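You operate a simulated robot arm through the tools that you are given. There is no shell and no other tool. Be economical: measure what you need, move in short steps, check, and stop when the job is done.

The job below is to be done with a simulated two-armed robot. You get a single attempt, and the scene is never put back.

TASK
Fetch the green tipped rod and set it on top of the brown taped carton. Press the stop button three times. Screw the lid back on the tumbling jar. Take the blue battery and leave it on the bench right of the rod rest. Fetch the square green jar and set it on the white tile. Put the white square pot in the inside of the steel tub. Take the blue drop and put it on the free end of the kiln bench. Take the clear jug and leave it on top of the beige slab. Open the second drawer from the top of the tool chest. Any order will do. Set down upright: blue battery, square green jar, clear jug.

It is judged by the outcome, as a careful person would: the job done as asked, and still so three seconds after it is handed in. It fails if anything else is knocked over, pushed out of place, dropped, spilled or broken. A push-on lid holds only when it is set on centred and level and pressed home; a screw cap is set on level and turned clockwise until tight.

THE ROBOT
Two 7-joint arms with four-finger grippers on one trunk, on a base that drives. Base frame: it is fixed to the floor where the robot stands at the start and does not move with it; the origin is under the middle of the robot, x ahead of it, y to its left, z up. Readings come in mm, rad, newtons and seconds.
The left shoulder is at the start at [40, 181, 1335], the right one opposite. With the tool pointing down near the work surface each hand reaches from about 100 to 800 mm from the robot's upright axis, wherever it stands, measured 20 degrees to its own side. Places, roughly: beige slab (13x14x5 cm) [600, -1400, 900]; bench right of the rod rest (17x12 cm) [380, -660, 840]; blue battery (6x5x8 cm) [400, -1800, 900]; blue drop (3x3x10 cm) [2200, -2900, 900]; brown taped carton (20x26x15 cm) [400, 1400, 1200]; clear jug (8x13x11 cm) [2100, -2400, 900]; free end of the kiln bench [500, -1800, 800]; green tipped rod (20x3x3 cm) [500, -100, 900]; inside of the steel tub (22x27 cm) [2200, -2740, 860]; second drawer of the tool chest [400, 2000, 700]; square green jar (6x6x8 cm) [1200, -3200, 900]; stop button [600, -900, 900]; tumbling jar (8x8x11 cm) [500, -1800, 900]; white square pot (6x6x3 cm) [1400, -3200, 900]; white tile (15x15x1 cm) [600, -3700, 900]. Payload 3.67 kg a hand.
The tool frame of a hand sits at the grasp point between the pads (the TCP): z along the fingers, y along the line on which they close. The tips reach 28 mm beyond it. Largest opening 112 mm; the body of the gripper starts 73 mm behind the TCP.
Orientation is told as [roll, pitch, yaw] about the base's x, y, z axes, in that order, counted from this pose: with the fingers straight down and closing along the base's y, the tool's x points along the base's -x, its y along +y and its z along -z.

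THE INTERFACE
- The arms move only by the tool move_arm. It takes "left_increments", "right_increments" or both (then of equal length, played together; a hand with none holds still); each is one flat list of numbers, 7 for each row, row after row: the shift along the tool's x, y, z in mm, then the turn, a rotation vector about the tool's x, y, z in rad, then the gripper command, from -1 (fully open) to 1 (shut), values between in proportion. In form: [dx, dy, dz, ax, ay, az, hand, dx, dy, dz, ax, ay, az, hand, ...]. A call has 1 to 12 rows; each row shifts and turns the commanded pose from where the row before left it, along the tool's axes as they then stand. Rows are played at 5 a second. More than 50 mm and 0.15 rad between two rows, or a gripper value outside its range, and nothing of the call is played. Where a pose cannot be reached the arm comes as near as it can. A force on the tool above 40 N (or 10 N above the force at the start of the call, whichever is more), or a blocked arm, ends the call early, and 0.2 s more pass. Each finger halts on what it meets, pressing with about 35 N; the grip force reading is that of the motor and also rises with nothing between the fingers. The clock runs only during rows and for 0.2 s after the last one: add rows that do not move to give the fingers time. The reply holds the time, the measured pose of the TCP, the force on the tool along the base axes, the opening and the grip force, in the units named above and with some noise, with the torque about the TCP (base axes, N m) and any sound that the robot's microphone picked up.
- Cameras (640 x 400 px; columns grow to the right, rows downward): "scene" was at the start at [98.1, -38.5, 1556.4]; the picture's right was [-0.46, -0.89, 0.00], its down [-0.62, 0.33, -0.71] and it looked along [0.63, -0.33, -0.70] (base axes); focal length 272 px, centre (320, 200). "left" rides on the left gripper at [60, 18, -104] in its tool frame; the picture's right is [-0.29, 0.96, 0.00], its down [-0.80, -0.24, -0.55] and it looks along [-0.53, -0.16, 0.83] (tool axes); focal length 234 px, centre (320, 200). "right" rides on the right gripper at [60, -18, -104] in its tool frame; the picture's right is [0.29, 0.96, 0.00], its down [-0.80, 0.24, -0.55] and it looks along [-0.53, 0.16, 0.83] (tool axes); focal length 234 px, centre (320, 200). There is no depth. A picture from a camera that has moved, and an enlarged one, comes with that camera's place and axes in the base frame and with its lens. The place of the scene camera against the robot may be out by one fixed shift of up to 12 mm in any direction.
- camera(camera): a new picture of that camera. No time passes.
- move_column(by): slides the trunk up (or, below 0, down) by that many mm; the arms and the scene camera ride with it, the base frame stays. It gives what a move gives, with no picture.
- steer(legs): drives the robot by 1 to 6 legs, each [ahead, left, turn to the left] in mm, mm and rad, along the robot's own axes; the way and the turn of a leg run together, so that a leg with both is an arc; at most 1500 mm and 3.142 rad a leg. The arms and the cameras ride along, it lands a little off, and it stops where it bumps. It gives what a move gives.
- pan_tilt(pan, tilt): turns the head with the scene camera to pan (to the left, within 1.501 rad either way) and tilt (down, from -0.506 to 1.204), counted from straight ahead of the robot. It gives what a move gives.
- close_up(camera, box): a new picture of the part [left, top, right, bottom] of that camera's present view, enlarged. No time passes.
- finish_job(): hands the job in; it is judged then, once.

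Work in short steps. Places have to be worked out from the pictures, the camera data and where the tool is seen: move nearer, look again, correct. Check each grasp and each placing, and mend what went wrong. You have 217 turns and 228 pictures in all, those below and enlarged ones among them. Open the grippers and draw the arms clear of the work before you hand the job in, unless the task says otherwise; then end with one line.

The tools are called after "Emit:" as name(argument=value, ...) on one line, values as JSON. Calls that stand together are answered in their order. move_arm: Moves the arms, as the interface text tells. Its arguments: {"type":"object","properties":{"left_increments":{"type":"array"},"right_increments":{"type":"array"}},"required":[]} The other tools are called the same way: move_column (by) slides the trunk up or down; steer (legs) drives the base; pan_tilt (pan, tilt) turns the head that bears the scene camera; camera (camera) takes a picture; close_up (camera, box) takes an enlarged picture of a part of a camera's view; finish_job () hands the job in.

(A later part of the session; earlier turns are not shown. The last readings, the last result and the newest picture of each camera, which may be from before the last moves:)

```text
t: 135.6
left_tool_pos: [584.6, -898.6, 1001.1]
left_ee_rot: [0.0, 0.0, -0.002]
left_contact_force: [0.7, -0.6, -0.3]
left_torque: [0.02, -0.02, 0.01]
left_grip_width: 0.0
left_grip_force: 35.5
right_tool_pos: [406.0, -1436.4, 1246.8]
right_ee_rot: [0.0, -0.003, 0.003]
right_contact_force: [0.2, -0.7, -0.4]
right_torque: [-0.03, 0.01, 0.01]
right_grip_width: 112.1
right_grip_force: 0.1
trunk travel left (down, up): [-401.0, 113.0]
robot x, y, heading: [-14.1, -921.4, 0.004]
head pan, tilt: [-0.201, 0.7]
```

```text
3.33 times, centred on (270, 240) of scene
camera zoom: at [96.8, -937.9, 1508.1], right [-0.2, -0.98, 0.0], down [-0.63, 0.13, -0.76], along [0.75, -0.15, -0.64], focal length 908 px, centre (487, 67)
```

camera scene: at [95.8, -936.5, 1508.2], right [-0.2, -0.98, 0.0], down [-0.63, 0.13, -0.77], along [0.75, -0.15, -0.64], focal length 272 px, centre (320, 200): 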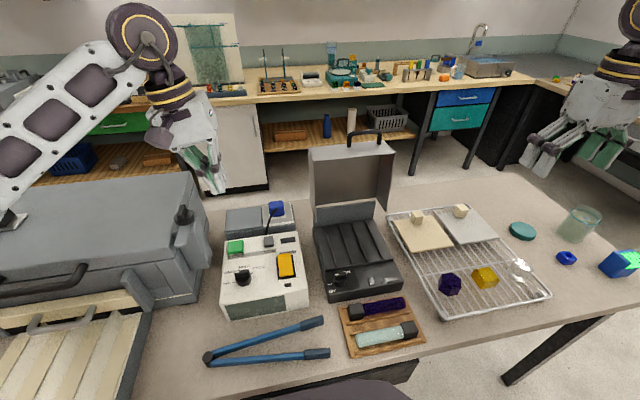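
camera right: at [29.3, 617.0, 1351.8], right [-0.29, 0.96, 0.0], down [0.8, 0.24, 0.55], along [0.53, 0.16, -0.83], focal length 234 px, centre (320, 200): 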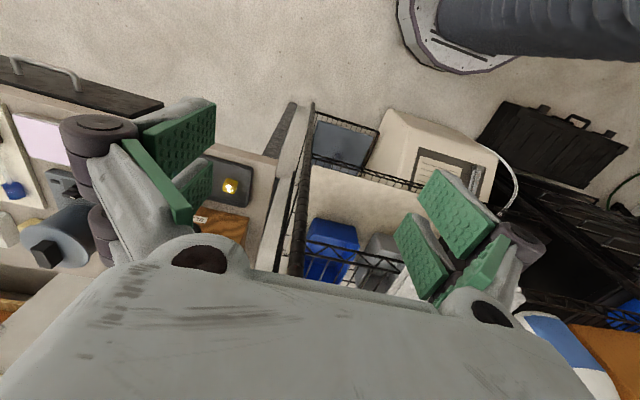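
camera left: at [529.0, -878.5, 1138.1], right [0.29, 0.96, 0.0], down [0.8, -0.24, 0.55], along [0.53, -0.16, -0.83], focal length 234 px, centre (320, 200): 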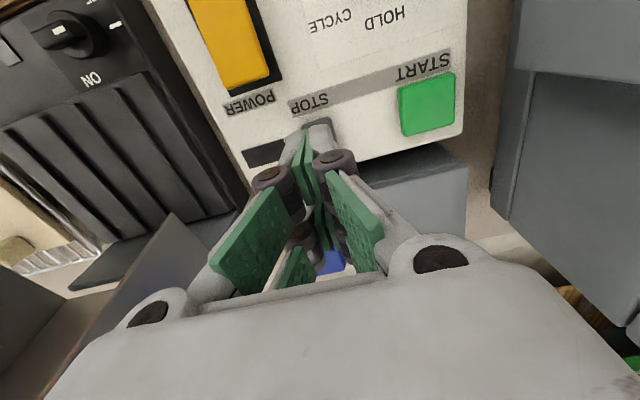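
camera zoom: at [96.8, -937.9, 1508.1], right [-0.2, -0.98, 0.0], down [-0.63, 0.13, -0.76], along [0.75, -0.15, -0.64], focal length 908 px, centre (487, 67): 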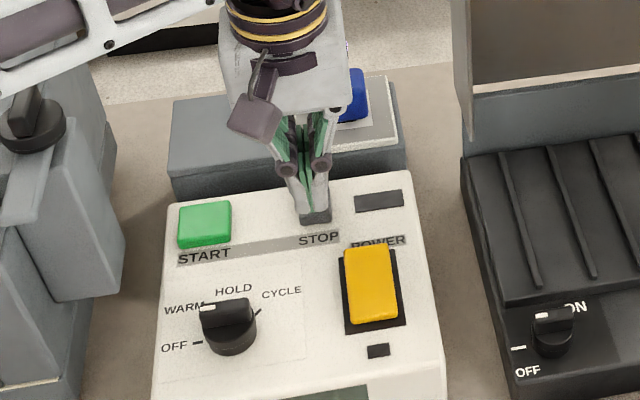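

The tip is right above the button, no contact yet. I press down in small steps.

Emit:
move_arm(left_increments=[0, 0, 3, 0, 0, 0, 1, 0, 0, 3, 0, 0, 0, 1, 0, 0, 3, 0, 0, 0, 1, 0, 0, 3, 0, 0, 0, 1])

```text
t: 136.6
left_tool_pos: [585.4, -896.6, 990.1]
left_ee_rot: [-0.001, 0.0, -0.002]
left_contact_force: [0.6, 0.1, -0.4]
left_torque: [-0.02, 0.02, 0.0]
left_grip_width: 0.4
left_grip_force: 35.5
right_tool_pos: [405.5, -1436.9, 1246.8]
right_ee_rot: [0.0, -0.004, 0.004]
right_contact_force: [0.5, 0.1, 0.5]
right_torque: [-0.02, 0.01, -0.01]
right_grip_width: 111.9
right_grip_force: 0.0
trunk travel left (down, up): [-401.0, 113.0]
robot x, y, heading: [-13.3, -922.5, 0.008]
head pan, tilt: [-0.201, 0.7]
```

No contact yet at z 990; I continue down in 2.5 mm steps.

Emit:
move_arm(left_increments=[0, 0, 2.5, 0, 0, 0, 1, 0, 0, 2.5, 0, 0, 0, 1, 0, 0, 2.5, 0, 0, 0, 1, 0, 0, 0, 0, 0, 0, 1])

Emit:
close_up(camera="scene", box=[200, 180, 340, 300])

```text
t: 137.6
left_tool_pos: [584.1, -898.1, 982.4]
left_ee_rot: [-0.001, 0.001, -0.002]
left_contact_force: [-0.3, 0.1, 0.5]
left_torque: [0.01, 0.01, 0.03]
left_grip_width: 0.0
left_grip_force: 34.8
right_tool_pos: [406.6, -1435.6, 1246.7]
right_ee_rot: [0.0, -0.003, 0.003]
right_contact_force: [0.7, 0.1, -0.2]
right_torque: [0.0, 0.04, -0.03]
right_grip_width: 112.0
right_grip_force: 0.1
trunk travel left (down, up): [-401.0, 113.0]
robot x, y, heading: [-12.3, -924.4, 0.006]
head pan, tilt: [-0.201, 0.7]
```

```text
3.33 times, centred on (270, 240) of scene
camera zoom: at [96.8, -937.9, 1508.1], right [-0.2, -0.98, 0.0], down [-0.63, 0.13, -0.76], along [0.75, -0.15, -0.64], focal length 908 px, centre (487, 67)
```

zoom: 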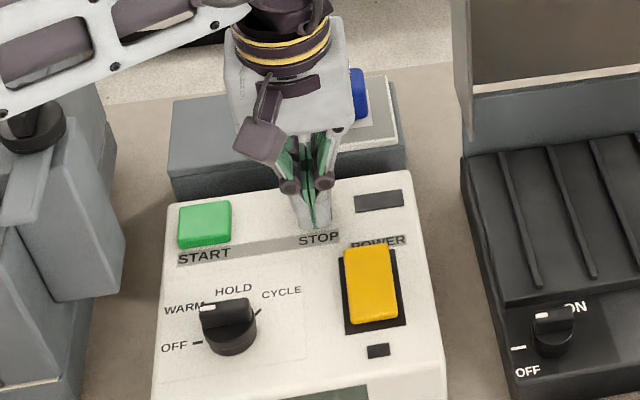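

Still free at tip z≈954; allowing for the scene camera's offset the button top may be ~945–950. I shift 5 mm forward and go on down.

Emit:
move_arm(left_increments=[-5, 1, 0, 0, 0, 0, 1, 0, 0, 2.5, 0, 0, 0, 1, 0, 0, 2.5, 0, 0, 0, 1, 0, 0, 2.5, 0, 0, 0, 1, 0, 0, 2.5, 0, 0, 0, 1, 0, 0, 2.5, 0, 0, 0, 1, 0, 0, 0, 0, 0, 0, 1])

Emit:
camera(camera="left")

Emit:
close_up(camera="scene", box=[200, 180, 340, 300])

```text
t: 139.2
left_tool_pos: [590.1, -896.7, 969.8]
left_ee_rot: [0.0, -0.001, -0.002]
left_contact_force: [1.4, 0.5, 7.9]
left_torque: [0.03, -0.03, -0.02]
left_grip_width: 5.9
left_grip_force: 35.6
right_tool_pos: [405.9, -1436.3, 1247.3]
right_ee_rot: [0.0, -0.003, 0.003]
right_contact_force: [-0.2, 0.4, 0.2]
right_torque: [0.01, 0.02, 0.02]
right_grip_width: 111.9
right_grip_force: 0.2
trunk travel left (down, up): [-401.0, 113.0]
robot x, y, heading: [-15.3, -919.7, 0.004]
head pan, tilt: [-0.201, 0.7]
heard: click
```

```text
135 pictures are left
camera left: at [528.9, -878.5, 1075.4], right [0.29, 0.96, 0.0], down [0.8, -0.24, 0.56], along [0.53, -0.16, -0.83], focal length 234 px, centre (320, 200)
```

left: 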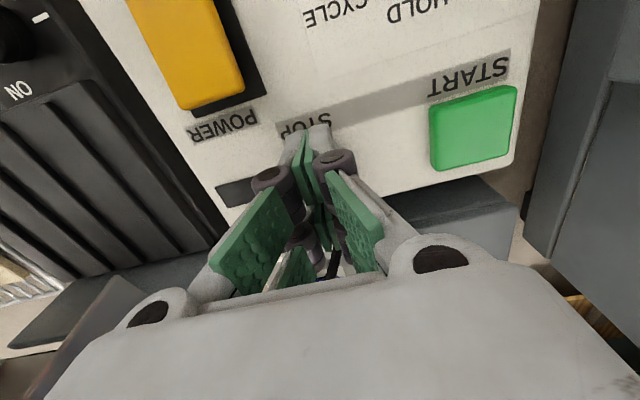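

```text
3.33 times, centred on (270, 240) of scene
camera zoom: at [96.2, -937.8, 1508.2], right [-0.2, -0.98, 0.0], down [-0.63, 0.13, -0.77], along [0.75, -0.15, -0.64], focal length 908 px, centre (487, 67)
```

zoom: 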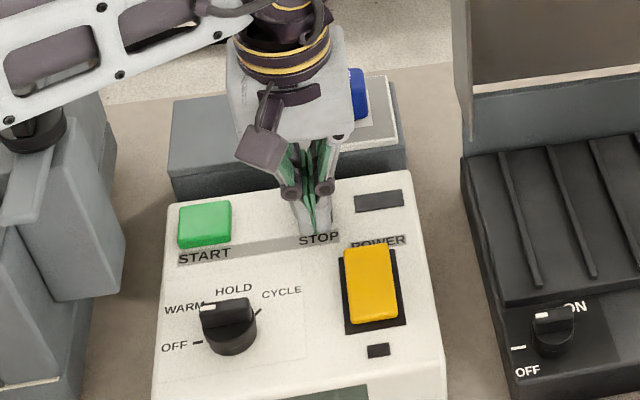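

A click was heard: press one. I lift clear 14 mm and press again to the same depth.

Emit:
move_arm(left_increments=[0, 0, -7, 0, 0, 0, 1, 0, 0, -7, 0, 0, 0, 1, 0, 0, 0, 0, 0, 0, 1, 0, 0, 0, 0, 0, 0, 1])

Emit:
move_arm(left_increments=[0, 0, 7, 0, 0, 0, 1, 0, 0, 5, 0, 0, 0, 1, 0, 0, 2, 0, 0, 0, 1, 0, 0, 0, 0, 0, 0, 1, 0, 0, 0, 0, 0, 0, 1])

```text
t: 140.2
left_tool_pos: [590.3, -896.3, 982.7]
left_ee_rot: [0.0, 0.0, -0.001]
left_contact_force: [-0.5, 0.7, -0.2]
left_torque: [0.0, -0.04, -0.01]
left_grip_width: 0.1
left_grip_force: 36.2
right_tool_pos: [406.5, -1435.7, 1246.8]
right_ee_rot: [-0.001, -0.003, 0.002]
right_contact_force: [-0.6, -0.3, -0.3]
right_torque: [-0.04, -0.05, -0.01]
right_grip_width: 111.7
right_grip_force: 0.1
trunk travel left (down, up): [-401.0, 113.0]
robot x, y, heading: [-13.5, -918.3, 0.001]
head pan, tilt: [-0.201, 0.7]
```

```text
t: 141.4
left_tool_pos: [591.7, -895.1, 969.8]
left_ee_rot: [0.001, 0.0, -0.002]
left_contact_force: [1.8, 0.7, 8.8]
left_torque: [0.07, -0.05, -0.02]
left_grip_width: 6.0
left_grip_force: 35.6
right_tool_pos: [406.1, -1436.5, 1247.6]
right_ee_rot: [0.002, -0.004, 0.003]
right_contact_force: [-0.1, 0.5, 0.5]
right_torque: [-0.01, 0.0, 0.01]
right_grip_width: 112.0
right_grip_force: 0.0
trunk travel left (down, up): [-401.0, 113.0]
robot x, y, heading: [-10.2, -922.8, 0.009]
head pan, tilt: [-0.201, 0.7]
heard: click
```

Second click. Lift and press the third time, then raise the hand.

Emit:
move_arm(left_increments=[0, 0, -7, 0, 0, 0, 1, 0, 0, -7, 0, 0, 0, 1, 0, 0, 0, 0, 0, 0, 1, 0, 0, 0, 0, 0, 0, 1])

Emit:
move_arm(left_increments=[0, 0, 7, 0, 0, 0, 1, 0, 0, 5, 0, 0, 0, 1, 0, 0, 2, 0, 0, 0, 1, 0, 0, 0, 0, 0, 0, 1, 0, 0, 0, 0, 0, 0, 1])

Emit:
move_arm(left_increments=[0, 0, -7, 0, 0, 0, 1, 0, 0, -30, 0, 0, 0, 1, 0, 0, -45, 0, 0, 0, 1, 0, 0, -45, 0, 0, 0, 1, 0, 0, -45, 0, 0, 0, 1, 0, 0, -45, 0, 0, 0, 1, 0, 0, 0, 0, 0, 0, 0])

```text
t: 142.4
left_tool_pos: [590.5, -896.1, 983.8]
left_ee_rot: [0.001, 0.001, -0.001]
left_contact_force: [-0.3, 0.2, 0.1]
left_torque: [0.01, 0.01, -0.01]
left_grip_width: 0.0
left_grip_force: 35.7
right_tool_pos: [405.2, -1436.1, 1247.1]
right_ee_rot: [-0.002, -0.002, 0.005]
right_contact_force: [-0.5, 0.3, 0.1]
right_torque: [0.02, -0.01, 0.0]
right_grip_width: 112.0
right_grip_force: 0.0
trunk travel left (down, up): [-401.0, 113.0]
robot x, y, heading: [-11.2, -921.7, 0.007]
head pan, tilt: [-0.201, 0.7]
```

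```text
t: 143.6
left_tool_pos: [589.8, -897.2, 971.8]
left_ee_rot: [0.0, -0.003, -0.002]
left_contact_force: [2.4, 1.1, 8.8]
left_torque: [-0.02, -0.09, -0.01]
left_grip_width: 6.1
left_grip_force: 35.9
right_tool_pos: [406.1, -1434.8, 1246.4]
right_ee_rot: [0.0, -0.003, 0.004]
right_contact_force: [-0.6, 0.4, -0.4]
right_torque: [-0.01, 0.0, 0.0]
right_grip_width: 112.0
right_grip_force: 0.1
trunk travel left (down, up): [-401.0, 113.0]
robot x, y, heading: [-13.3, -916.3, 0.003]
head pan, tilt: [-0.201, 0.7]
heard: click
```

```text
t: 145.2
left_tool_pos: [592.9, -895.8, 1186.8]
left_ee_rot: [-0.003, 0.002, -0.001]
left_contact_force: [0.7, -0.7, -0.5]
left_torque: [-0.02, 0.02, -0.02]
left_grip_width: 49.2
left_grip_force: 0.1
right_tool_pos: [407.2, -1435.2, 1247.1]
right_ee_rot: [0.0, -0.005, 0.003]
right_contact_force: [-0.2, 0.1, 0.4]
right_torque: [0.02, -0.02, 0.0]
right_grip_width: 112.0
right_grip_force: 0.0
trunk travel left (down, up): [-401.0, 113.0]
robot x, y, heading: [-13.9, -922.3, 0.004]
head pan, tilt: [-0.201, 0.7]
```

Three clicks done. I retract the left hand, drive right 600 mm to the jar end of the bench, and look.

Emit:
move_arm(left_increments=[40, 10, -15, 0, 0, 0, 0, 40, 10, -15, 0, 0, 0, 0, 40, 10, -15, 0, 0, 0, 0, 40, 10, -15, 0, 0, 0, 0])

Emit:
steer(legs=[[0, -600, 0]])

Emit:
pan_tilt(pan=-0.4, tilt=0.9)

Emit:
camera(camera="scene")

Emit:
camera(camera="right")

```text
t: 146.2
left_tool_pos: [428.8, -855.4, 1246.6]
left_ee_rot: [-0.001, -0.002, -0.003]
left_contact_force: [0.1, 0.6, -0.4]
left_torque: [0.01, -0.1, 0.01]
left_grip_width: 56.5
left_grip_force: 0.1
right_tool_pos: [405.2, -1434.9, 1248.6]
right_ee_rot: [-0.002, -0.005, 0.004]
right_contact_force: [-0.1, 0.4, 1.1]
right_torque: [0.0, -0.07, 0.0]
right_grip_width: 112.1
right_grip_force: 0.1
trunk travel left (down, up): [-401.0, 113.0]
robot x, y, heading: [-13.4, -920.3, 0.004]
head pan, tilt: [-0.201, 0.7]
```

```text
t: 149.7
left_tool_pos: [430.2, -1459.8, 1245.4]
left_ee_rot: [0.001, 0.0, -0.008]
left_contact_force: [0.1, -0.2, 0.3]
left_torque: [0.0, 0.03, -0.04]
left_grip_width: 55.7
left_grip_force: 0.1
right_tool_pos: [403.2, -2038.8, 1247.2]
right_ee_rot: [0.0, -0.003, -0.003]
right_contact_force: [-0.3, -0.2, 0.1]
right_torque: [0.01, 0.06, -0.01]
right_grip_width: 112.1
right_grip_force: 0.2
trunk travel left (down, up): [-401.0, 113.0]
robot x, y, heading: [-15.2, -1523.3, 0.001]
head pan, tilt: [-0.201, 0.7]
```

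```text
t: 150.4
left_tool_pos: [431.9, -1461.8, 1245.8]
left_ee_rot: [-0.001, 0.001, -0.006]
left_contact_force: [-0.1, -0.1, 0.8]
left_torque: [0.0, -0.02, -0.01]
left_grip_width: 56.0
left_grip_force: 0.1
right_tool_pos: [404.0, -2040.3, 1247.4]
right_ee_rot: [0.0, -0.003, -0.002]
right_contact_force: [0.0, -0.3, 0.0]
right_torque: [-0.01, -0.01, 0.01]
right_grip_width: 111.9
right_grip_force: 0.0
trunk travel left (down, up): [-401.0, 113.0]
robot x, y, heading: [-12.8, -1524.2, -0.0]
head pan, tilt: [-0.4, 0.901]
```

```text
133 pictures are left
camera scene: at [83.2, -1553.2, 1492.0], right [-0.39, -0.92, 0.0], down [-0.72, 0.31, -0.62], along [0.57, -0.24, -0.78], focal length 272 px, centre (320, 200)
```

scene: 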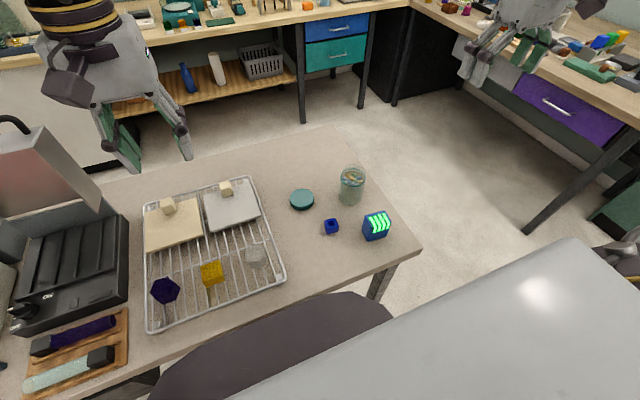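

```text
132 pictures are left
camera right: at [342.9, -2058.9, 1349.7], right [-0.29, 0.96, 0.0], down [0.8, 0.24, 0.56], along [0.53, 0.16, -0.83], focal length 234 px, centre (320, 200)
```

right: 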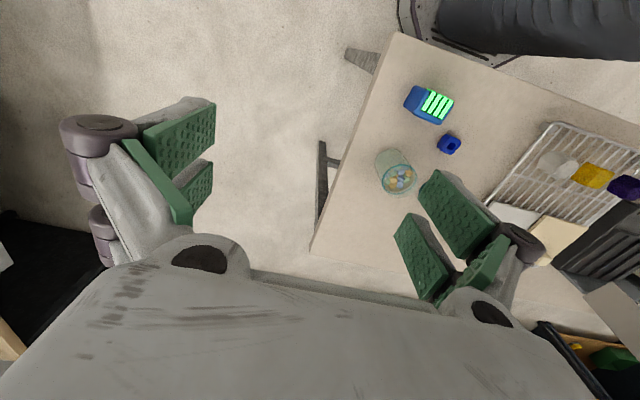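

Battery ≈[368,-1838], jar ≈[515,-1845], lid ≈[560,-1700]. I bring the right hand above the battery for a closer look.

Emit:
move_arm(right_increments=[7, 34, 20, 0, 0, 0, -1, 7, 34, 20, 0, 0, 0, -1, 7, 33, 20, 0, 0, 0, -1, 7, 33, 20, 0, 0, 0, -1, 4, 33, 20, 0, 0, 0, -1, 4, 33, 20, 0, 0, 0, -1])

Emit:
camera(camera="right")

Emit:
close_up(camera="scene", box=[270, 140, 430, 270])

```text
t: 151.8
left_tool_pos: [431.9, -1460.5, 1245.9]
left_ee_rot: [0.001, 0.0, -0.007]
left_contact_force: [0.2, 0.3, -0.1]
left_torque: [-0.04, 0.04, -0.03]
left_grip_width: 56.0
left_grip_force: 0.2
right_tool_pos: [368.3, -1838.9, 1127.1]
right_ee_rot: [0.001, -0.002, -0.003]
right_contact_force: [-0.2, 0.8, -0.7]
right_torque: [-0.01, -0.01, -0.01]
right_grip_width: 111.9
right_grip_force: 0.0
trunk travel left (down, up): [-401.0, 113.0]
robot x, y, heading: [-13.5, -1522.4, -0.002]
head pan, tilt: [-0.4, 0.901]
```

```text
131 pictures are left
camera right: at [308.8, -1857.2, 1229.8], right [-0.29, 0.96, 0.0], down [0.8, 0.24, 0.56], along [0.53, 0.16, -0.83], focal length 234 px, centre (320, 200)
```

right: 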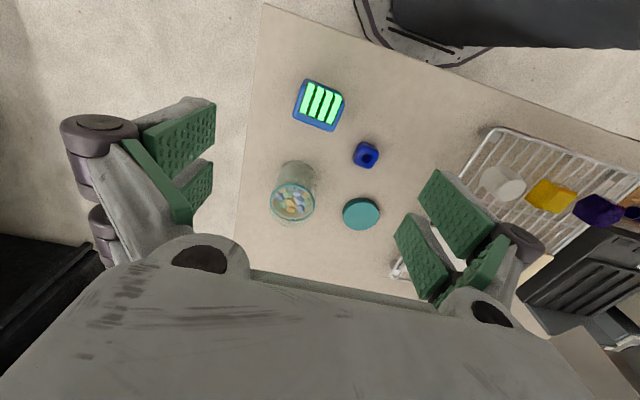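

```text
3.08 times, centred on (350, 205) of scene
camera zoom: at [84.0, -1551.8, 1491.9], right [-0.39, -0.92, 0.0], down [-0.72, 0.31, -0.62], along [0.57, -0.24, -0.78], focal length 838 px, centre (228, 185)
```

zoom: 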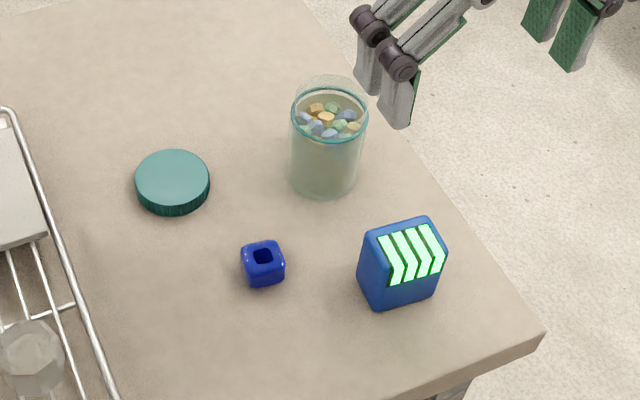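

The battery's directly beneath, axis-aligned, about 52 mm across y. I descend around it and close.

Emit:
move_arm(right_increments=[0, 0, 46, 0, 0, 0, -0.45, 0, 0, 46, 0, 0, 0, -0.45, 0, 0, 46, 0, 0, 0, -0.45, 0, 0, 46, 0, 0, 0, -0.45, 0, 0, 46, 0, 0, 0, -0.45, 0, 0, 4, 0, 0, 0, -0.45, 0, 0, 0, 0, 0, 0, 0.5, 0, 0, 0, 0, 0, 0, 1, 0, 0, 0, 0, 0, 0, 1, 0, 0, 0, 0, 0, 0, 1])

Emit:
camera(camera="right")

```text
t: 154.0
left_tool_pos: [431.2, -1460.7, 1247.0]
left_ee_rot: [-0.001, -0.002, -0.007]
left_contact_force: [-0.8, 0.2, 0.3]
left_torque: [0.0, 0.01, 0.02]
left_grip_width: 56.0
left_grip_force: 0.1
right_tool_pos: [371.6, -1840.2, 893.0]
right_ee_rot: [0.002, -0.002, -0.003]
right_contact_force: [-0.4, 2.1, 1.7]
right_torque: [0.07, -0.08, 0.09]
right_grip_width: 59.8
right_grip_force: 34.7
trunk travel left (down, up): [-401.0, 113.0]
robot x, y, heading: [-13.4, -1522.7, 0.002]
head pan, tilt: [-0.4, 0.901]
```

```text
129 pictures are left
camera right: at [309.6, -1858.8, 995.1], right [-0.29, 0.96, 0.0], down [0.8, 0.24, 0.56], along [0.53, 0.16, -0.83], focal length 234 px, centre (320, 200)
```

right: 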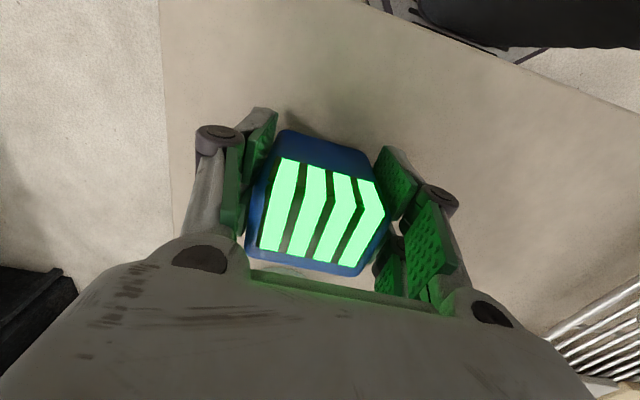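

Battery gripped (60 mm). I lift 250 mm and drive left 1180 mm to bring it over the target spot.

Emit:
move_arm(right_increments=[0, 0, -42, 0, 0, 0, 1, 0, 0, -42, 0, 0, 0, 1, 0, 0, -42, 0, 0, 0, 1, 0, 0, -42, 0, 0, 0, 1, 0, 0, -42, 0, 0, 0, 1, 0, 0, -42, 0, 0, 0, 1, 0, 0, 0, 0, 0, 0, 1])

Emit:
steer(legs=[[0, 1175, 0]])

Emit:
camera(camera="scene")

Emit:
camera(camera="right")

```text
t: 155.6
left_tool_pos: [430.9, -1459.4, 1246.5]
left_ee_rot: [0.0, 0.001, -0.005]
left_contact_force: [0.0, -0.4, -0.7]
left_torque: [-0.02, 0.04, -0.01]
left_grip_width: 56.0
left_grip_force: 0.0
right_tool_pos: [368.2, -1839.5, 1144.3]
right_ee_rot: [-0.001, -0.003, -0.001]
right_contact_force: [-0.3, -0.1, -2.9]
right_torque: [-0.02, 0.06, -0.02]
right_grip_width: 59.8
right_grip_force: 35.2
trunk travel left (down, up): [-401.0, 113.0]
robot x, y, heading: [-10.0, -1522.8, 0.005]
head pan, tilt: [-0.4, 0.901]
```

```text
t: 161.7
left_tool_pos: [427.0, -280.3, 1246.3]
left_ee_rot: [0.0, 0.001, 0.002]
left_contact_force: [-1.1, 1.2, -0.3]
left_torque: [-0.01, -0.01, -0.01]
left_grip_width: 56.1
left_grip_force: 0.0
right_tool_pos: [367.6, -661.2, 1144.2]
right_ee_rot: [-0.001, -0.003, 0.009]
right_contact_force: [0.0, 0.1, -4.1]
right_torque: [0.0, 0.02, -0.01]
right_grip_width: 59.8
right_grip_force: 35.1
trunk travel left (down, up): [-401.0, 113.0]
robot x, y, heading: [-14.1, -349.5, 0.009]
head pan, tilt: [-0.4, 0.901]
```

```text
128 pictures are left
camera scene: at [80.2, -376.6, 1491.9], right [-0.38, -0.92, 0.0], down [-0.72, 0.3, -0.62], along [0.57, -0.24, -0.78], focal length 272 px, centre (320, 200)
```

scene: 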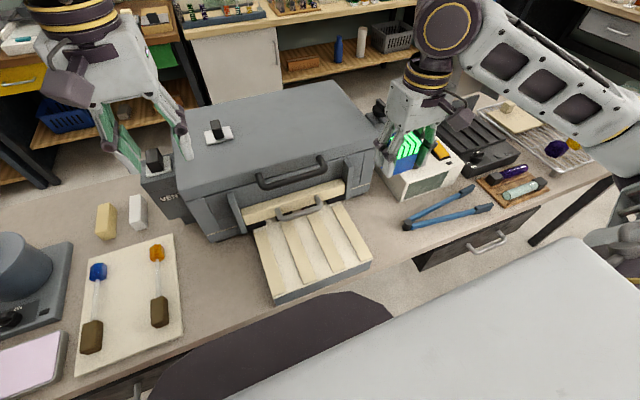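

```text
127 pictures are left
camera right: at [307.1, -680.0, 1246.5], right [-0.3, 0.96, 0.0], down [0.79, 0.25, 0.56], along [0.53, 0.16, -0.83], focal length 234 px, centre (320, 200)
```

right: 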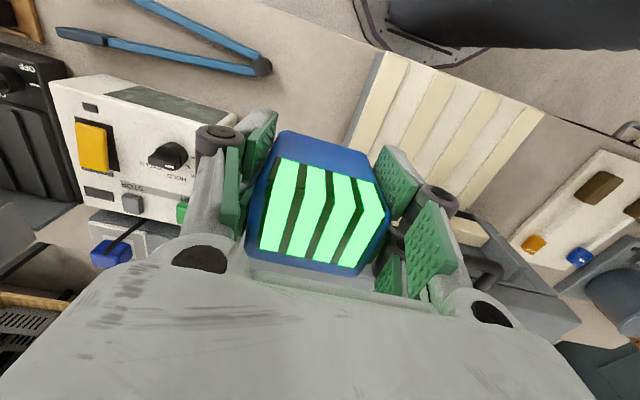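

The gap right of the kiln's rod-rest tray is free between y≈-601 and -745. I shift 12 mm forward and lower the battery there.

Emit:
move_arm(right_increments=[-12, -2, 45, 0, 0, 0, 1, 0, 0, 48, 0, 0, 0, 1, 0, 0, 48, 0, 0, 0, 1, 0, 0, 48, 0, 0, 0, 1, 0, 0, 48, 0, 0, 0, 1, 0, 0, 5, 0, 0, 0, 1, 0, 0, 0, 0, 0, 0, 1])

Emit:
camera(camera="right")

Emit:
close_up(camera="scene", box=[320, 100, 500, 260])

```text
t: 163.3
left_tool_pos: [428.2, -279.3, 1245.8]
left_ee_rot: [-0.001, 0.0, 0.004]
left_contact_force: [0.2, -0.9, -0.4]
left_torque: [-0.02, -0.01, -0.02]
left_grip_width: 55.9
left_grip_force: 0.0
right_tool_pos: [380.5, -663.3, 900.8]
right_ee_rot: [0.0, -0.003, 0.009]
right_contact_force: [-0.1, 0.6, -3.6]
right_torque: [0.0, 0.02, 0.02]
right_grip_width: 59.9
right_grip_force: 34.8
trunk travel left (down, up): [-401.0, 113.0]
robot x, y, heading: [-15.4, -350.3, 0.007]
head pan, tilt: [-0.4, 0.901]
```

```text
126 pictures are left
camera right: at [319.8, -682.1, 1004.1], right [-0.3, 0.96, 0.0], down [0.79, 0.25, 0.56], along [0.53, 0.16, -0.83], focal length 234 px, centre (320, 200)
```

right: 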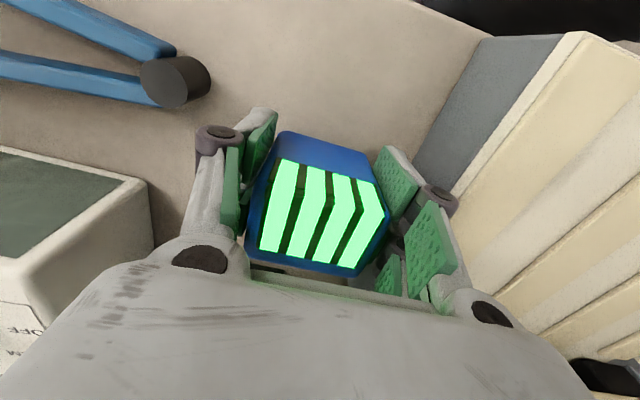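

```text
2.50 times, centred on (410, 180) of scene
camera zoom: at [80.3, -376.5, 1491.9], right [-0.38, -0.92, 0.0], down [-0.72, 0.3, -0.62], along [0.57, -0.24, -0.78], focal length 681 px, centre (95, 250)
```

zoom: 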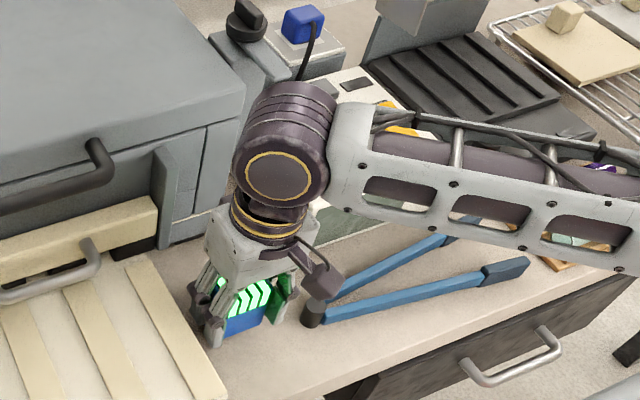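

Clear on both sides. I lower the last few mm until contact, then open and rise.

Emit:
move_arm(right_increments=[0, 0, 3, 0, 0, 0, 1, 0, 0, 3, 0, 0, 0, 1, 0, 0, 2, 0, 0, 0, 1, 0, 0, 0, 0, 0, 0, 1])

```text
t: 164.3
left_tool_pos: [428.1, -280.2, 1247.5]
left_ee_rot: [0.0, 0.001, 0.003]
left_contact_force: [0.2, -0.1, 0.0]
left_torque: [0.01, -0.02, 0.03]
left_grip_width: 55.9
left_grip_force: 0.0
right_tool_pos: [380.6, -661.1, 893.2]
right_ee_rot: [-0.002, -0.002, 0.009]
right_contact_force: [-0.9, -0.1, -3.5]
right_torque: [-0.02, 0.05, 0.01]
right_grip_width: 59.8
right_grip_force: 35.3
trunk travel left (down, up): [-401.0, 113.0]
robot x, y, heading: [-16.8, -347.2, 0.01]
head pan, tilt: [-0.4, 0.901]
```

Still hanging (−3.5 N). A few more millimetres.

Emit:
move_arm(right_increments=[0, 0, 2, 0, 0, 0, 1, 0, 0, 2, 0, 0, 0, 1, 0, 0, 0, 0, 0, 0, 1])

```text
t: 165.1
left_tool_pos: [426.2, -278.9, 1247.5]
left_ee_rot: [0.0, -0.002, 0.004]
left_contact_force: [-0.4, 0.6, -0.1]
left_torque: [0.0, 0.0, 0.03]
left_grip_width: 55.9
left_grip_force: 0.1
right_tool_pos: [381.5, -662.8, 892.7]
right_ee_rot: [-0.003, -0.009, 0.01]
right_contact_force: [-1.1, -3.7, 23.7]
right_torque: [-0.05, 0.39, 0.07]
right_grip_width: 60.0
right_grip_force: 35.3
trunk travel left (down, up): [-401.0, 113.0]
robot x, y, heading: [-14.0, -350.4, 0.006]
head pan, tilt: [-0.4, 0.901]
```

Contact. I relieve the pressure, open to 84 mm and rise straight up.

Emit:
move_arm(right_increments=[0, 0, -3, 0, 0, 0, 1, 0, 0, 0, 0, 0, 0, -0.2, 0, 0, 0, 0, 0, 0, -0.5, 0, 0, 0, 0, 0, 0, -0.5, 0, 0, -25, 0, 0, 0, -0.5, 0, 0, -45, 0, 0, 0, -0.5, 0, 0, -45, 0, 0, 0, -0.5, 0, 0, -45, 0, 0, 0, -0.5, 0, 0, -45, 0, 0, 0, -0.5, 0, 0, -45, 0, 0, 0, -0.5])

Emit:
camera(camera="right")

Emit:
camera(camera="scene")

```text
t: 167.3
left_tool_pos: [428.1, -280.0, 1247.1]
left_ee_rot: [0.0, 0.001, 0.004]
left_contact_force: [0.7, 0.2, -0.3]
left_torque: [-0.02, -0.01, -0.01]
left_grip_width: 55.9
left_grip_force: 0.1
right_tool_pos: [380.2, -661.7, 1144.2]
right_ee_rot: [0.0, -0.003, 0.008]
right_contact_force: [-1.0, -0.1, -0.3]
right_torque: [-0.01, 0.0, 0.0]
right_grip_width: 84.2
right_grip_force: 0.0
trunk travel left (down, up): [-401.0, 113.0]
robot x, y, heading: [-14.0, -347.5, 0.01]
head pan, tilt: [-0.4, 0.901]
```

```text
124 pictures are left
camera right: at [318.2, -681.1, 1246.5], right [-0.3, 0.95, 0.0], down [0.79, 0.25, 0.56], along [0.53, 0.16, -0.83], focal length 234 px, centre (320, 200)
```

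right: 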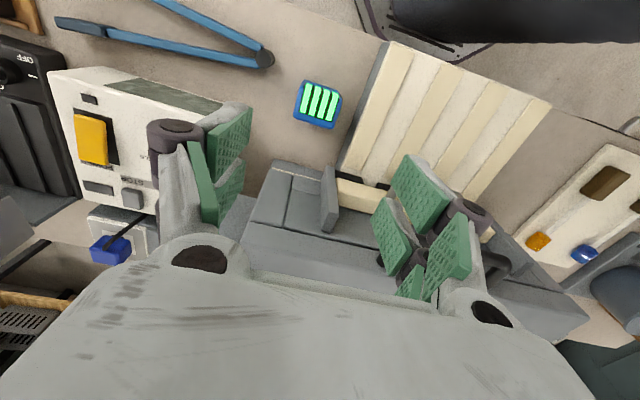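

```text
123 pictures are left
camera scene: at [80.2, -375.7, 1491.9], right [-0.38, -0.92, 0.0], down [-0.72, 0.3, -0.62], along [0.57, -0.24, -0.78], focal length 272 px, centre (320, 200)
```

scene: 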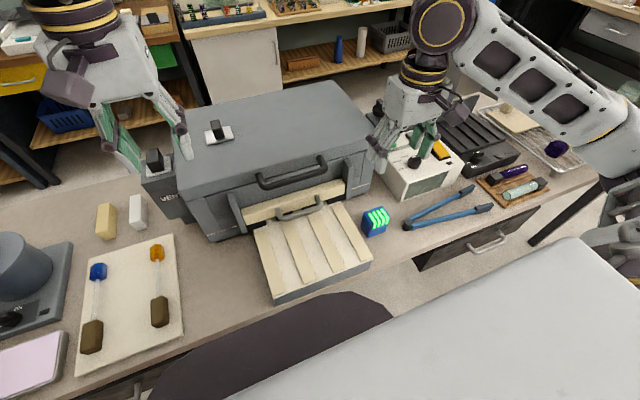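

Battery stands upright in its spot. Now I drive right to the jar (1350 mm) and look from above.

Emit:
steer(legs=[[0, -1350, -0.005]])

Emit:
move_arm(right_increments=[-15, 30, 0, 0, 0, 0, -1, -15, 40, 0, 0, 0, 0, -1, -15, 40, 0, 0, 0, 0, -1, -15, 40, 0, 0, 0, 0, -1, -15, 20, 0, 0, 0, 0, -1, 0, 0, 0, 0, 0, 0, -1])

Emit:
camera(camera="right")

Emit:
camera(camera="scene")

```text
t: 174.3
left_tool_pos: [439.4, -1622.1, 1246.7]
left_ee_rot: [0.0, 0.0, 0.004]
left_contact_force: [-1.0, -1.0, 0.0]
left_torque: [0.02, 0.03, 0.0]
left_grip_width: 56.1
left_grip_force: 0.0
right_tool_pos: [390.0, -2004.4, 1143.1]
right_ee_rot: [0.0, -0.003, 0.007]
right_contact_force: [-0.3, 0.2, 0.7]
right_torque: [-0.02, 0.0, -0.01]
right_grip_width: 83.9
right_grip_force: 0.1
trunk travel left (down, up): [-401.0, 113.0]
robot x, y, heading: [-6.2, -1688.9, 0.003]
head pan, tilt: [-0.4, 0.901]
```

```text
t: 175.7
left_tool_pos: [437.9, -1623.0, 1247.6]
left_ee_rot: [0.002, -0.003, 0.004]
left_contact_force: [-0.2, -0.7, -0.4]
left_torque: [0.01, -0.02, -0.02]
left_grip_width: 55.9
left_grip_force: 0.1
right_tool_pos: [462.3, -1831.8, 1143.5]
right_ee_rot: [0.001, -0.005, 0.007]
right_contact_force: [-0.3, -0.2, -0.1]
right_torque: [-0.01, -0.01, 0.01]
right_grip_width: 111.8
right_grip_force: 0.1
trunk travel left (down, up): [-401.0, 113.0]
robot x, y, heading: [-3.3, -1688.7, 0.012]
head pan, tilt: [-0.4, 0.901]
```

```text
122 pictures are left
camera right: at [401.7, -1853.1, 1245.9], right [-0.3, 0.96, 0.0], down [0.79, 0.25, 0.56], along [0.53, 0.16, -0.83], focal length 234 px, centre (320, 200)
```

right: 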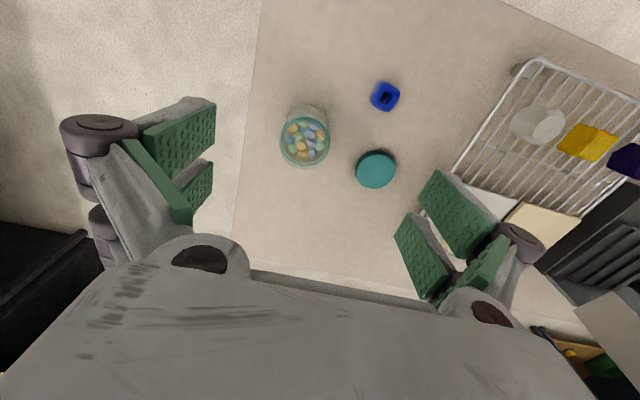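

```text
121 pictures are left
camera scene: at [90.1, -1719.3, 1492.0], right [-0.38, -0.92, 0.0], down [-0.72, 0.3, -0.62], along [0.57, -0.24, -0.78], focal length 272 px, centre (320, 200)
```

scene: 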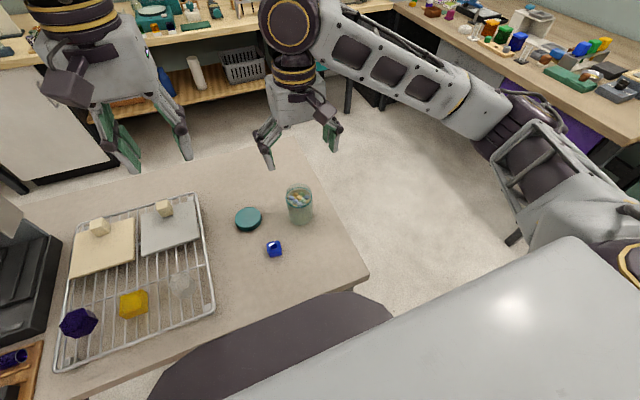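

Jar rim ≈[512,-1841], lid ≈[557,-1698], 74 mm wide. I move the left hand away to the left and bring the right hand above the lid.

Emit:
move_arm(left_increments=[10, 45, 0, 0, 0, 0, 0, 10, 45, 0, 0, 0, 0, 0, 10, 45, 0, 0, 0, 0, 0, 10, 45, 0, 0, 0, 0, 0, 0, 30, 0, 0, 0, 0, 0, 0, 0, 0, 0, 0, 0, 0], right_increments=[-16, 0, 0, 0, 0, 0, -1, -20, 20, 10, 0, 0, 0, -1, -20, 30, 30, 0, 0, 0, -1, -20, 30, 30, 0, 0, 0, -1, -19, 30, 30, 0, 0, 0, -1, 0, 24, 20, 0, 0, -0.01, -1])

Emit:
camera(camera="right")

```text
t: 177.1
left_tool_pos: [400.1, -1412.4, 1246.3]
left_ee_rot: [0.001, 0.001, 0.004]
left_contact_force: [0.4, -0.6, -0.4]
left_torque: [0.01, 0.02, -0.03]
left_grip_width: 55.8
left_grip_force: 0.1
right_tool_pos: [558.9, -1699.4, 1022.2]
right_ee_rot: [0.0, -0.005, 0.017]
right_contact_force: [0.7, -0.7, -0.9]
right_torque: [0.02, 0.0, -0.01]
right_grip_width: 111.9
right_grip_force: 0.1
trunk travel left (down, up): [-401.0, 113.0]
robot x, y, heading: [-5.5, -1691.6, 0.011]
head pan, tilt: [-0.4, 0.901]
```

```text
120 pictures are left
camera right: at [498.1, -1718.8, 1125.5], right [-0.3, 0.95, 0.0], down [0.79, 0.25, 0.56], along [0.53, 0.17, -0.83], focal length 234 px, centre (320, 200)
```

right: 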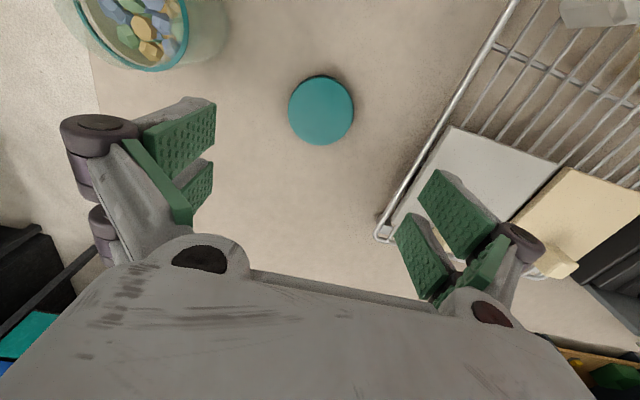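

Centred over the lid. I descend to it, touch the bench lightly and close.

Emit:
move_arm(right_increments=[1, 0, 46, 0, 0, 0, -0.8, 0, 0, 46, 0, 0, 0, -0.8, 0, 0, 46, 0, 0, 0, -0.8, 0, 0, 8, 0, 0, 0, -0.8, 0, 0, 3, 0, 0, 0, -0.8, 0, 0, 0, 0, 0, 0, -0.8])

Emit:
camera(camera="right")

```text
t: 178.5
left_tool_pos: [398.3, -1412.6, 1247.5]
left_ee_rot: [0.0, 0.0, 0.003]
left_contact_force: [0.8, 0.2, -1.0]
left_torque: [0.01, -0.01, 0.0]
left_grip_width: 56.2
left_grip_force: 0.1
right_tool_pos: [556.2, -1699.3, 876.3]
right_ee_rot: [-0.001, -0.004, 0.016]
right_contact_force: [-0.2, -1.0, 1.2]
right_torque: [0.04, -0.01, -0.01]
right_grip_width: 100.9
right_grip_force: 0.0
trunk travel left (down, up): [-401.0, 113.0]
robot x, y, heading: [-4.6, -1689.9, 0.005]
head pan, tilt: [-0.4, 0.901]
```

```text
119 pictures are left
camera right: at [496.4, -1719.3, 977.7], right [-0.31, 0.95, 0.0], down [0.79, 0.25, 0.56], along [0.53, 0.17, -0.83], focal length 234 px, centre (320, 200)
```

right: 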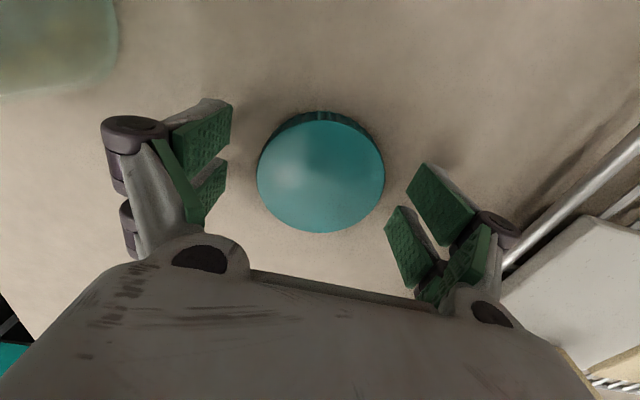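

Lid centred between fingers. 4 mm lower and close.

Emit:
move_arm(right_increments=[0, 0, 4, 0, 0, 0, -0.8, 0, 0, 0, 0, 0, 0, 0, 0, 0, 0, 0, 0, 0, 1, 0, 0, 0, 0, 0, 0, 1, 0, 0, 0, 0, 0, 0, 1])

Emit:
move_arm(right_increments=[0, 0, -40, 0, 0, 0, 1, 0, 0, -45, 0, 0, 0, 1, 0, 0, -45, 0, 0, 0, 1, 0, 0, -40, 0, 0, 0, 1, 0, 0, 0, 0, 0, 0, 1])

Emit:
camera(camera="right")

Emit:
close_up(camera="scene", box=[180, 60, 380, 280])

```text
t: 179.7
left_tool_pos: [395.7, -1412.2, 1248.8]
left_ee_rot: [0.0, -0.001, 0.003]
left_contact_force: [-0.1, 0.3, 0.9]
left_torque: [-0.02, 0.02, 0.0]
left_grip_width: 56.0
left_grip_force: 0.1
right_tool_pos: [557.4, -1698.5, 874.2]
right_ee_rot: [0.001, -0.009, 0.017]
right_contact_force: [6.7, -7.2, 32.0]
right_torque: [-0.79, 0.56, 0.35]
right_grip_width: 68.0
right_grip_force: 34.4
trunk travel left (down, up): [-401.0, 113.0]
robot x, y, heading: [-2.1, -1692.7, 0.012]
head pan, tilt: [-0.4, 0.901]
```

```text
t: 180.9
left_tool_pos: [399.0, -1411.7, 1247.5]
left_ee_rot: [0.0, -0.001, 0.003]
left_contact_force: [-0.6, 0.6, -0.5]
left_torque: [-0.03, 0.03, 0.0]
left_grip_width: 55.9
left_grip_force: 0.0
right_tool_pos: [556.4, -1699.7, 1041.0]
right_ee_rot: [0.0, -0.003, 0.016]
right_contact_force: [0.2, 0.4, -0.7]
right_torque: [-0.02, -0.04, 0.01]
right_grip_width: 67.9
right_grip_force: 35.1
trunk travel left (down, up): [-401.0, 113.0]
robot x, y, heading: [-6.2, -1687.9, 0.008]
head pan, tilt: [-0.4, 0.901]
```

```text
118 pictures are left
camera right: at [495.4, -1719.3, 1144.7], right [-0.31, 0.95, 0.0], down [0.79, 0.25, 0.56], along [0.53, 0.17, -0.83], focal length 234 px, centre (320, 200)
```

right: 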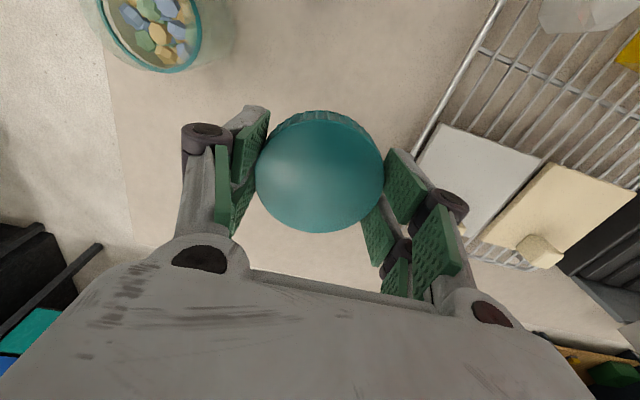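

```text
1.82 times, centred on (280, 170) of scene
camera zoom: at [90.6, -1718.2, 1491.9], right [-0.38, -0.92, 0.0], down [-0.72, 0.3, -0.62], along [0.57, -0.24, -0.78], focal length 495 px, centre (393, 254)
```

zoom: 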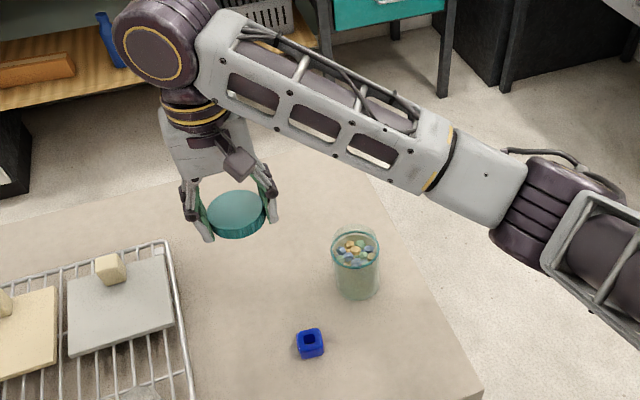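

The lid is held. I move beside the jar at z 1143 for a precise unobstructed view of the rim ahead of the lid.

Emit:
move_arm(right_increments=[3, -27, -22, 0, 0, 0, 1, 5, -27, -22, 0, 0, 0, 1, 5, -27, -22, 0, 0, 0, 1, 5, -27, -22, 0, 0, 0, 1, 8, -25, -14, 0, 0, -0.008, 1, 0, 0, 0, 0, 0, 0, 1])

Emit:
close_up(camera="right", box=[220, 20, 420, 250])

Emit:
close_up(camera="scene", box=[220, 120, 380, 260])

```text
t: 182.3
left_tool_pos: [397.7, -1411.8, 1247.8]
left_ee_rot: [-0.001, -0.001, 0.003]
left_contact_force: [1.1, 0.1, 0.1]
left_torque: [-0.06, 0.03, 0.02]
left_grip_width: 56.2
left_grip_force: 0.0
right_tool_pos: [531.8, -1832.3, 1142.8]
right_ee_rot: [-0.001, -0.004, 0.027]
right_contact_force: [-0.4, -0.3, -0.1]
right_torque: [-0.04, 0.01, 0.0]
right_grip_width: 67.7
right_grip_force: 35.0
trunk travel left (down, up): [-401.0, 113.0]
robot x, y, heading: [0.7, -1690.7, 0.005]
head pan, tilt: [-0.4, 0.901]
```

```text
1.74 times, centred on (320, 135) of right
camera zoom: at [471.9, -1852.8, 1245.8], right [-0.31, 0.95, 0.0], down [0.79, 0.26, 0.56], along [0.53, 0.17, -0.83], focal length 407 px, centre (320, 313)
```

zoom: 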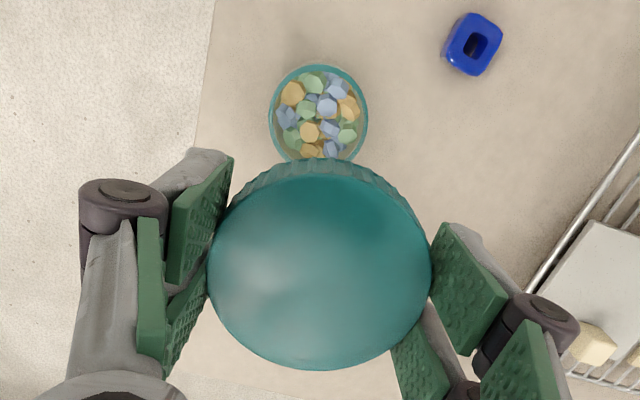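

```text
2.86 times, centred on (300, 190) of scene
camera zoom: at [91.2, -1717.7, 1491.9], right [-0.38, -0.92, 0.0], down [-0.72, 0.3, -0.62], along [0.57, -0.24, -0.78], focal length 778 px, centre (377, 229)
```

zoom: 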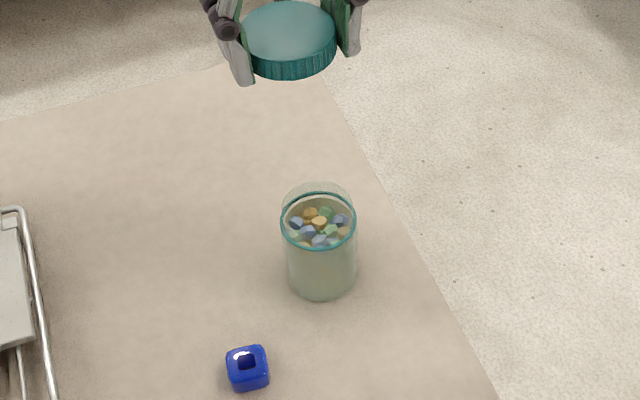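

Jar axis is about [512, -1842]. I move over it, pre-rotate the hand 1.2 rad counter-clockwise for turning range, and lower to just above the rim.

Emit:
move_arm(right_increments=[19, -7.7, 0, 0, 0, 0, 1, 0, 0, 0, 0, 0, -0.15, 1, 0, 0, 0, 0, 0, -0.15, 1, 0, 0, 0, 0, 0, -0.15, 1, 0, 0, 0, 0, 0, -0.15, 1, 0, 0, 0, 0, 0, -0.15, 1, 0, 0, 0, 0, 0, -0.15, 1, 0, 0, 0, 0, 0, -0.15, 1, 0, 0, 0, 0, 0, -0.15, 1, 0, 0, 45, 0, 0, 0, 1, 0, 0, 45, 0, 0, 0, 1, 0, 0, 45, 0, 0, 0, 1])

Emit:
camera(camera="right")

Emit:
close_up(camera="scene", box=[220, 120, 380, 260])

```text
t: 184.9
left_tool_pos: [397.5, -1413.1, 1247.1]
left_ee_rot: [-0.001, 0.0, 0.004]
left_contact_force: [-0.1, -0.1, -0.6]
left_torque: [-0.03, 0.01, -0.01]
left_grip_width: 56.0
left_grip_force: 0.1
right_tool_pos: [514.3, -1841.5, 1007.2]
right_ee_rot: [-0.004, -0.002, 1.227]
right_contact_force: [0.0, 0.7, -0.3]
right_torque: [0.04, 0.01, -0.02]
right_grip_width: 67.6
right_grip_force: 34.8
trunk travel left (down, up): [-401.0, 113.0]
robot x, y, heading: [-6.2, -1689.8, 0.01]
head pan, tilt: [-0.4, 0.901]
```

```text
114 pictures are left
camera right: at [509.7, -1904.8, 1110.4], right [-1.0, 0.05, 0.0], down [0.04, 0.83, 0.55], along [0.03, 0.55, -0.83], focal length 234 px, centre (320, 200)
```

right: 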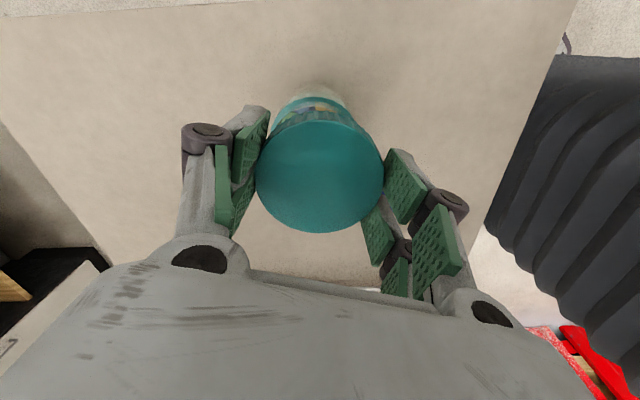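

```text
2.86 times, centred on (300, 190) of scene
camera zoom: at [90.9, -1718.8, 1491.9], right [-0.38, -0.92, 0.0], down [-0.72, 0.3, -0.62], along [0.57, -0.24, -0.78], focal length 778 px, centre (377, 229)
```

zoom: 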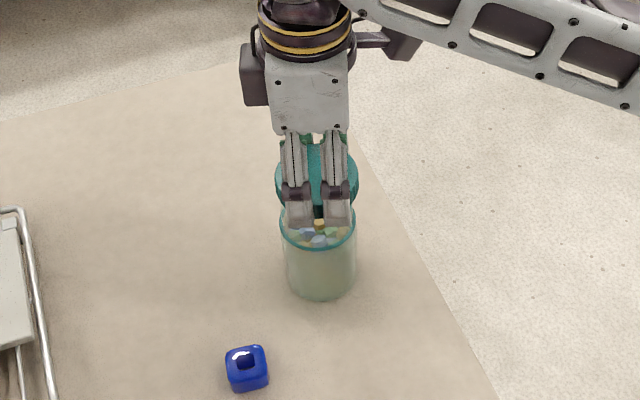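

I zoom in on the lid/jar alignment from this angle.

Emit:
close_up(camera="right", box=[240, 70, 400, 240])

```text
2.35 times, centred on (320, 155) of right
camera zoom: at [509.7, -1904.8, 1110.4], right [-1.0, 0.05, 0.0], down [0.04, 0.83, 0.55], along [0.03, 0.55, -0.83], focal length 551 px, centre (320, 306)
```

zoom: 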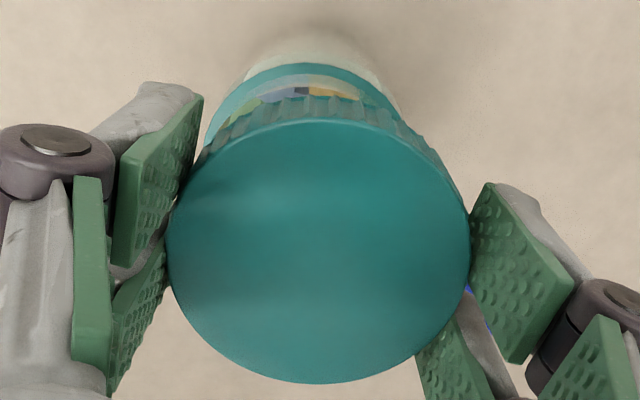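

Correcting by about 2 mm toward [516, -1840], I lower slowly until the lid touches the rim.

Emit:
move_arm(right_increments=[-2.1, -1.4, 10, 0, 0, 0, 1, 0, 0, 8, 0, 0, 0, 1, 0, 0, 4, 0, 0, 0, 1, 0, 0, 3, 0, 0, 0, 1, 0, 0, 0, 0, 0, 0, 1])

Emit:
close_up(camera="scene", box=[260, 150, 360, 240])

```text
t: 186.1
left_tool_pos: [398.0, -1412.7, 1246.3]
left_ee_rot: [-0.001, 0.0, 0.004]
left_contact_force: [-0.6, 0.5, -0.2]
left_torque: [0.03, 0.04, 0.02]
left_grip_width: 56.1
left_grip_force: 0.0
right_tool_pos: [515.7, -1839.7, 981.5]
right_ee_rot: [-0.005, -0.002, 1.223]
right_contact_force: [0.7, 1.1, 0.4]
right_torque: [0.0, 0.02, -0.01]
right_grip_width: 67.4
right_grip_force: 34.6
trunk travel left (down, up): [-401.0, 113.0]
robot x, y, heading: [-8.6, -1689.7, 0.007]
head pan, tilt: [-0.4, 0.901]
```

```text
4.44 times, centred on (310, 195) of scene
camera zoom: at [90.6, -1718.5, 1491.9], right [-0.38, -0.92, 0.0], down [-0.72, 0.3, -0.62], along [0.57, -0.24, -0.78], focal length 1210 px, centre (364, 222)
```

zoom: 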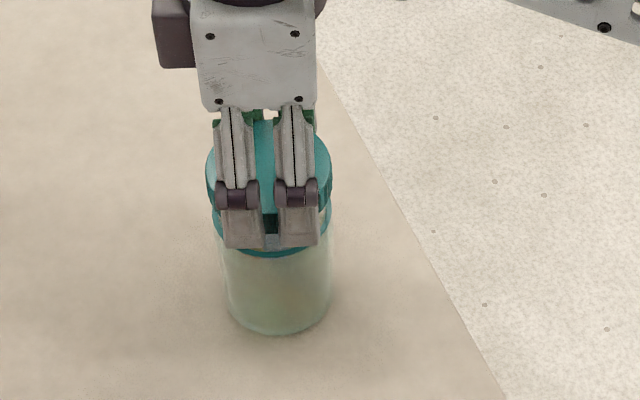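

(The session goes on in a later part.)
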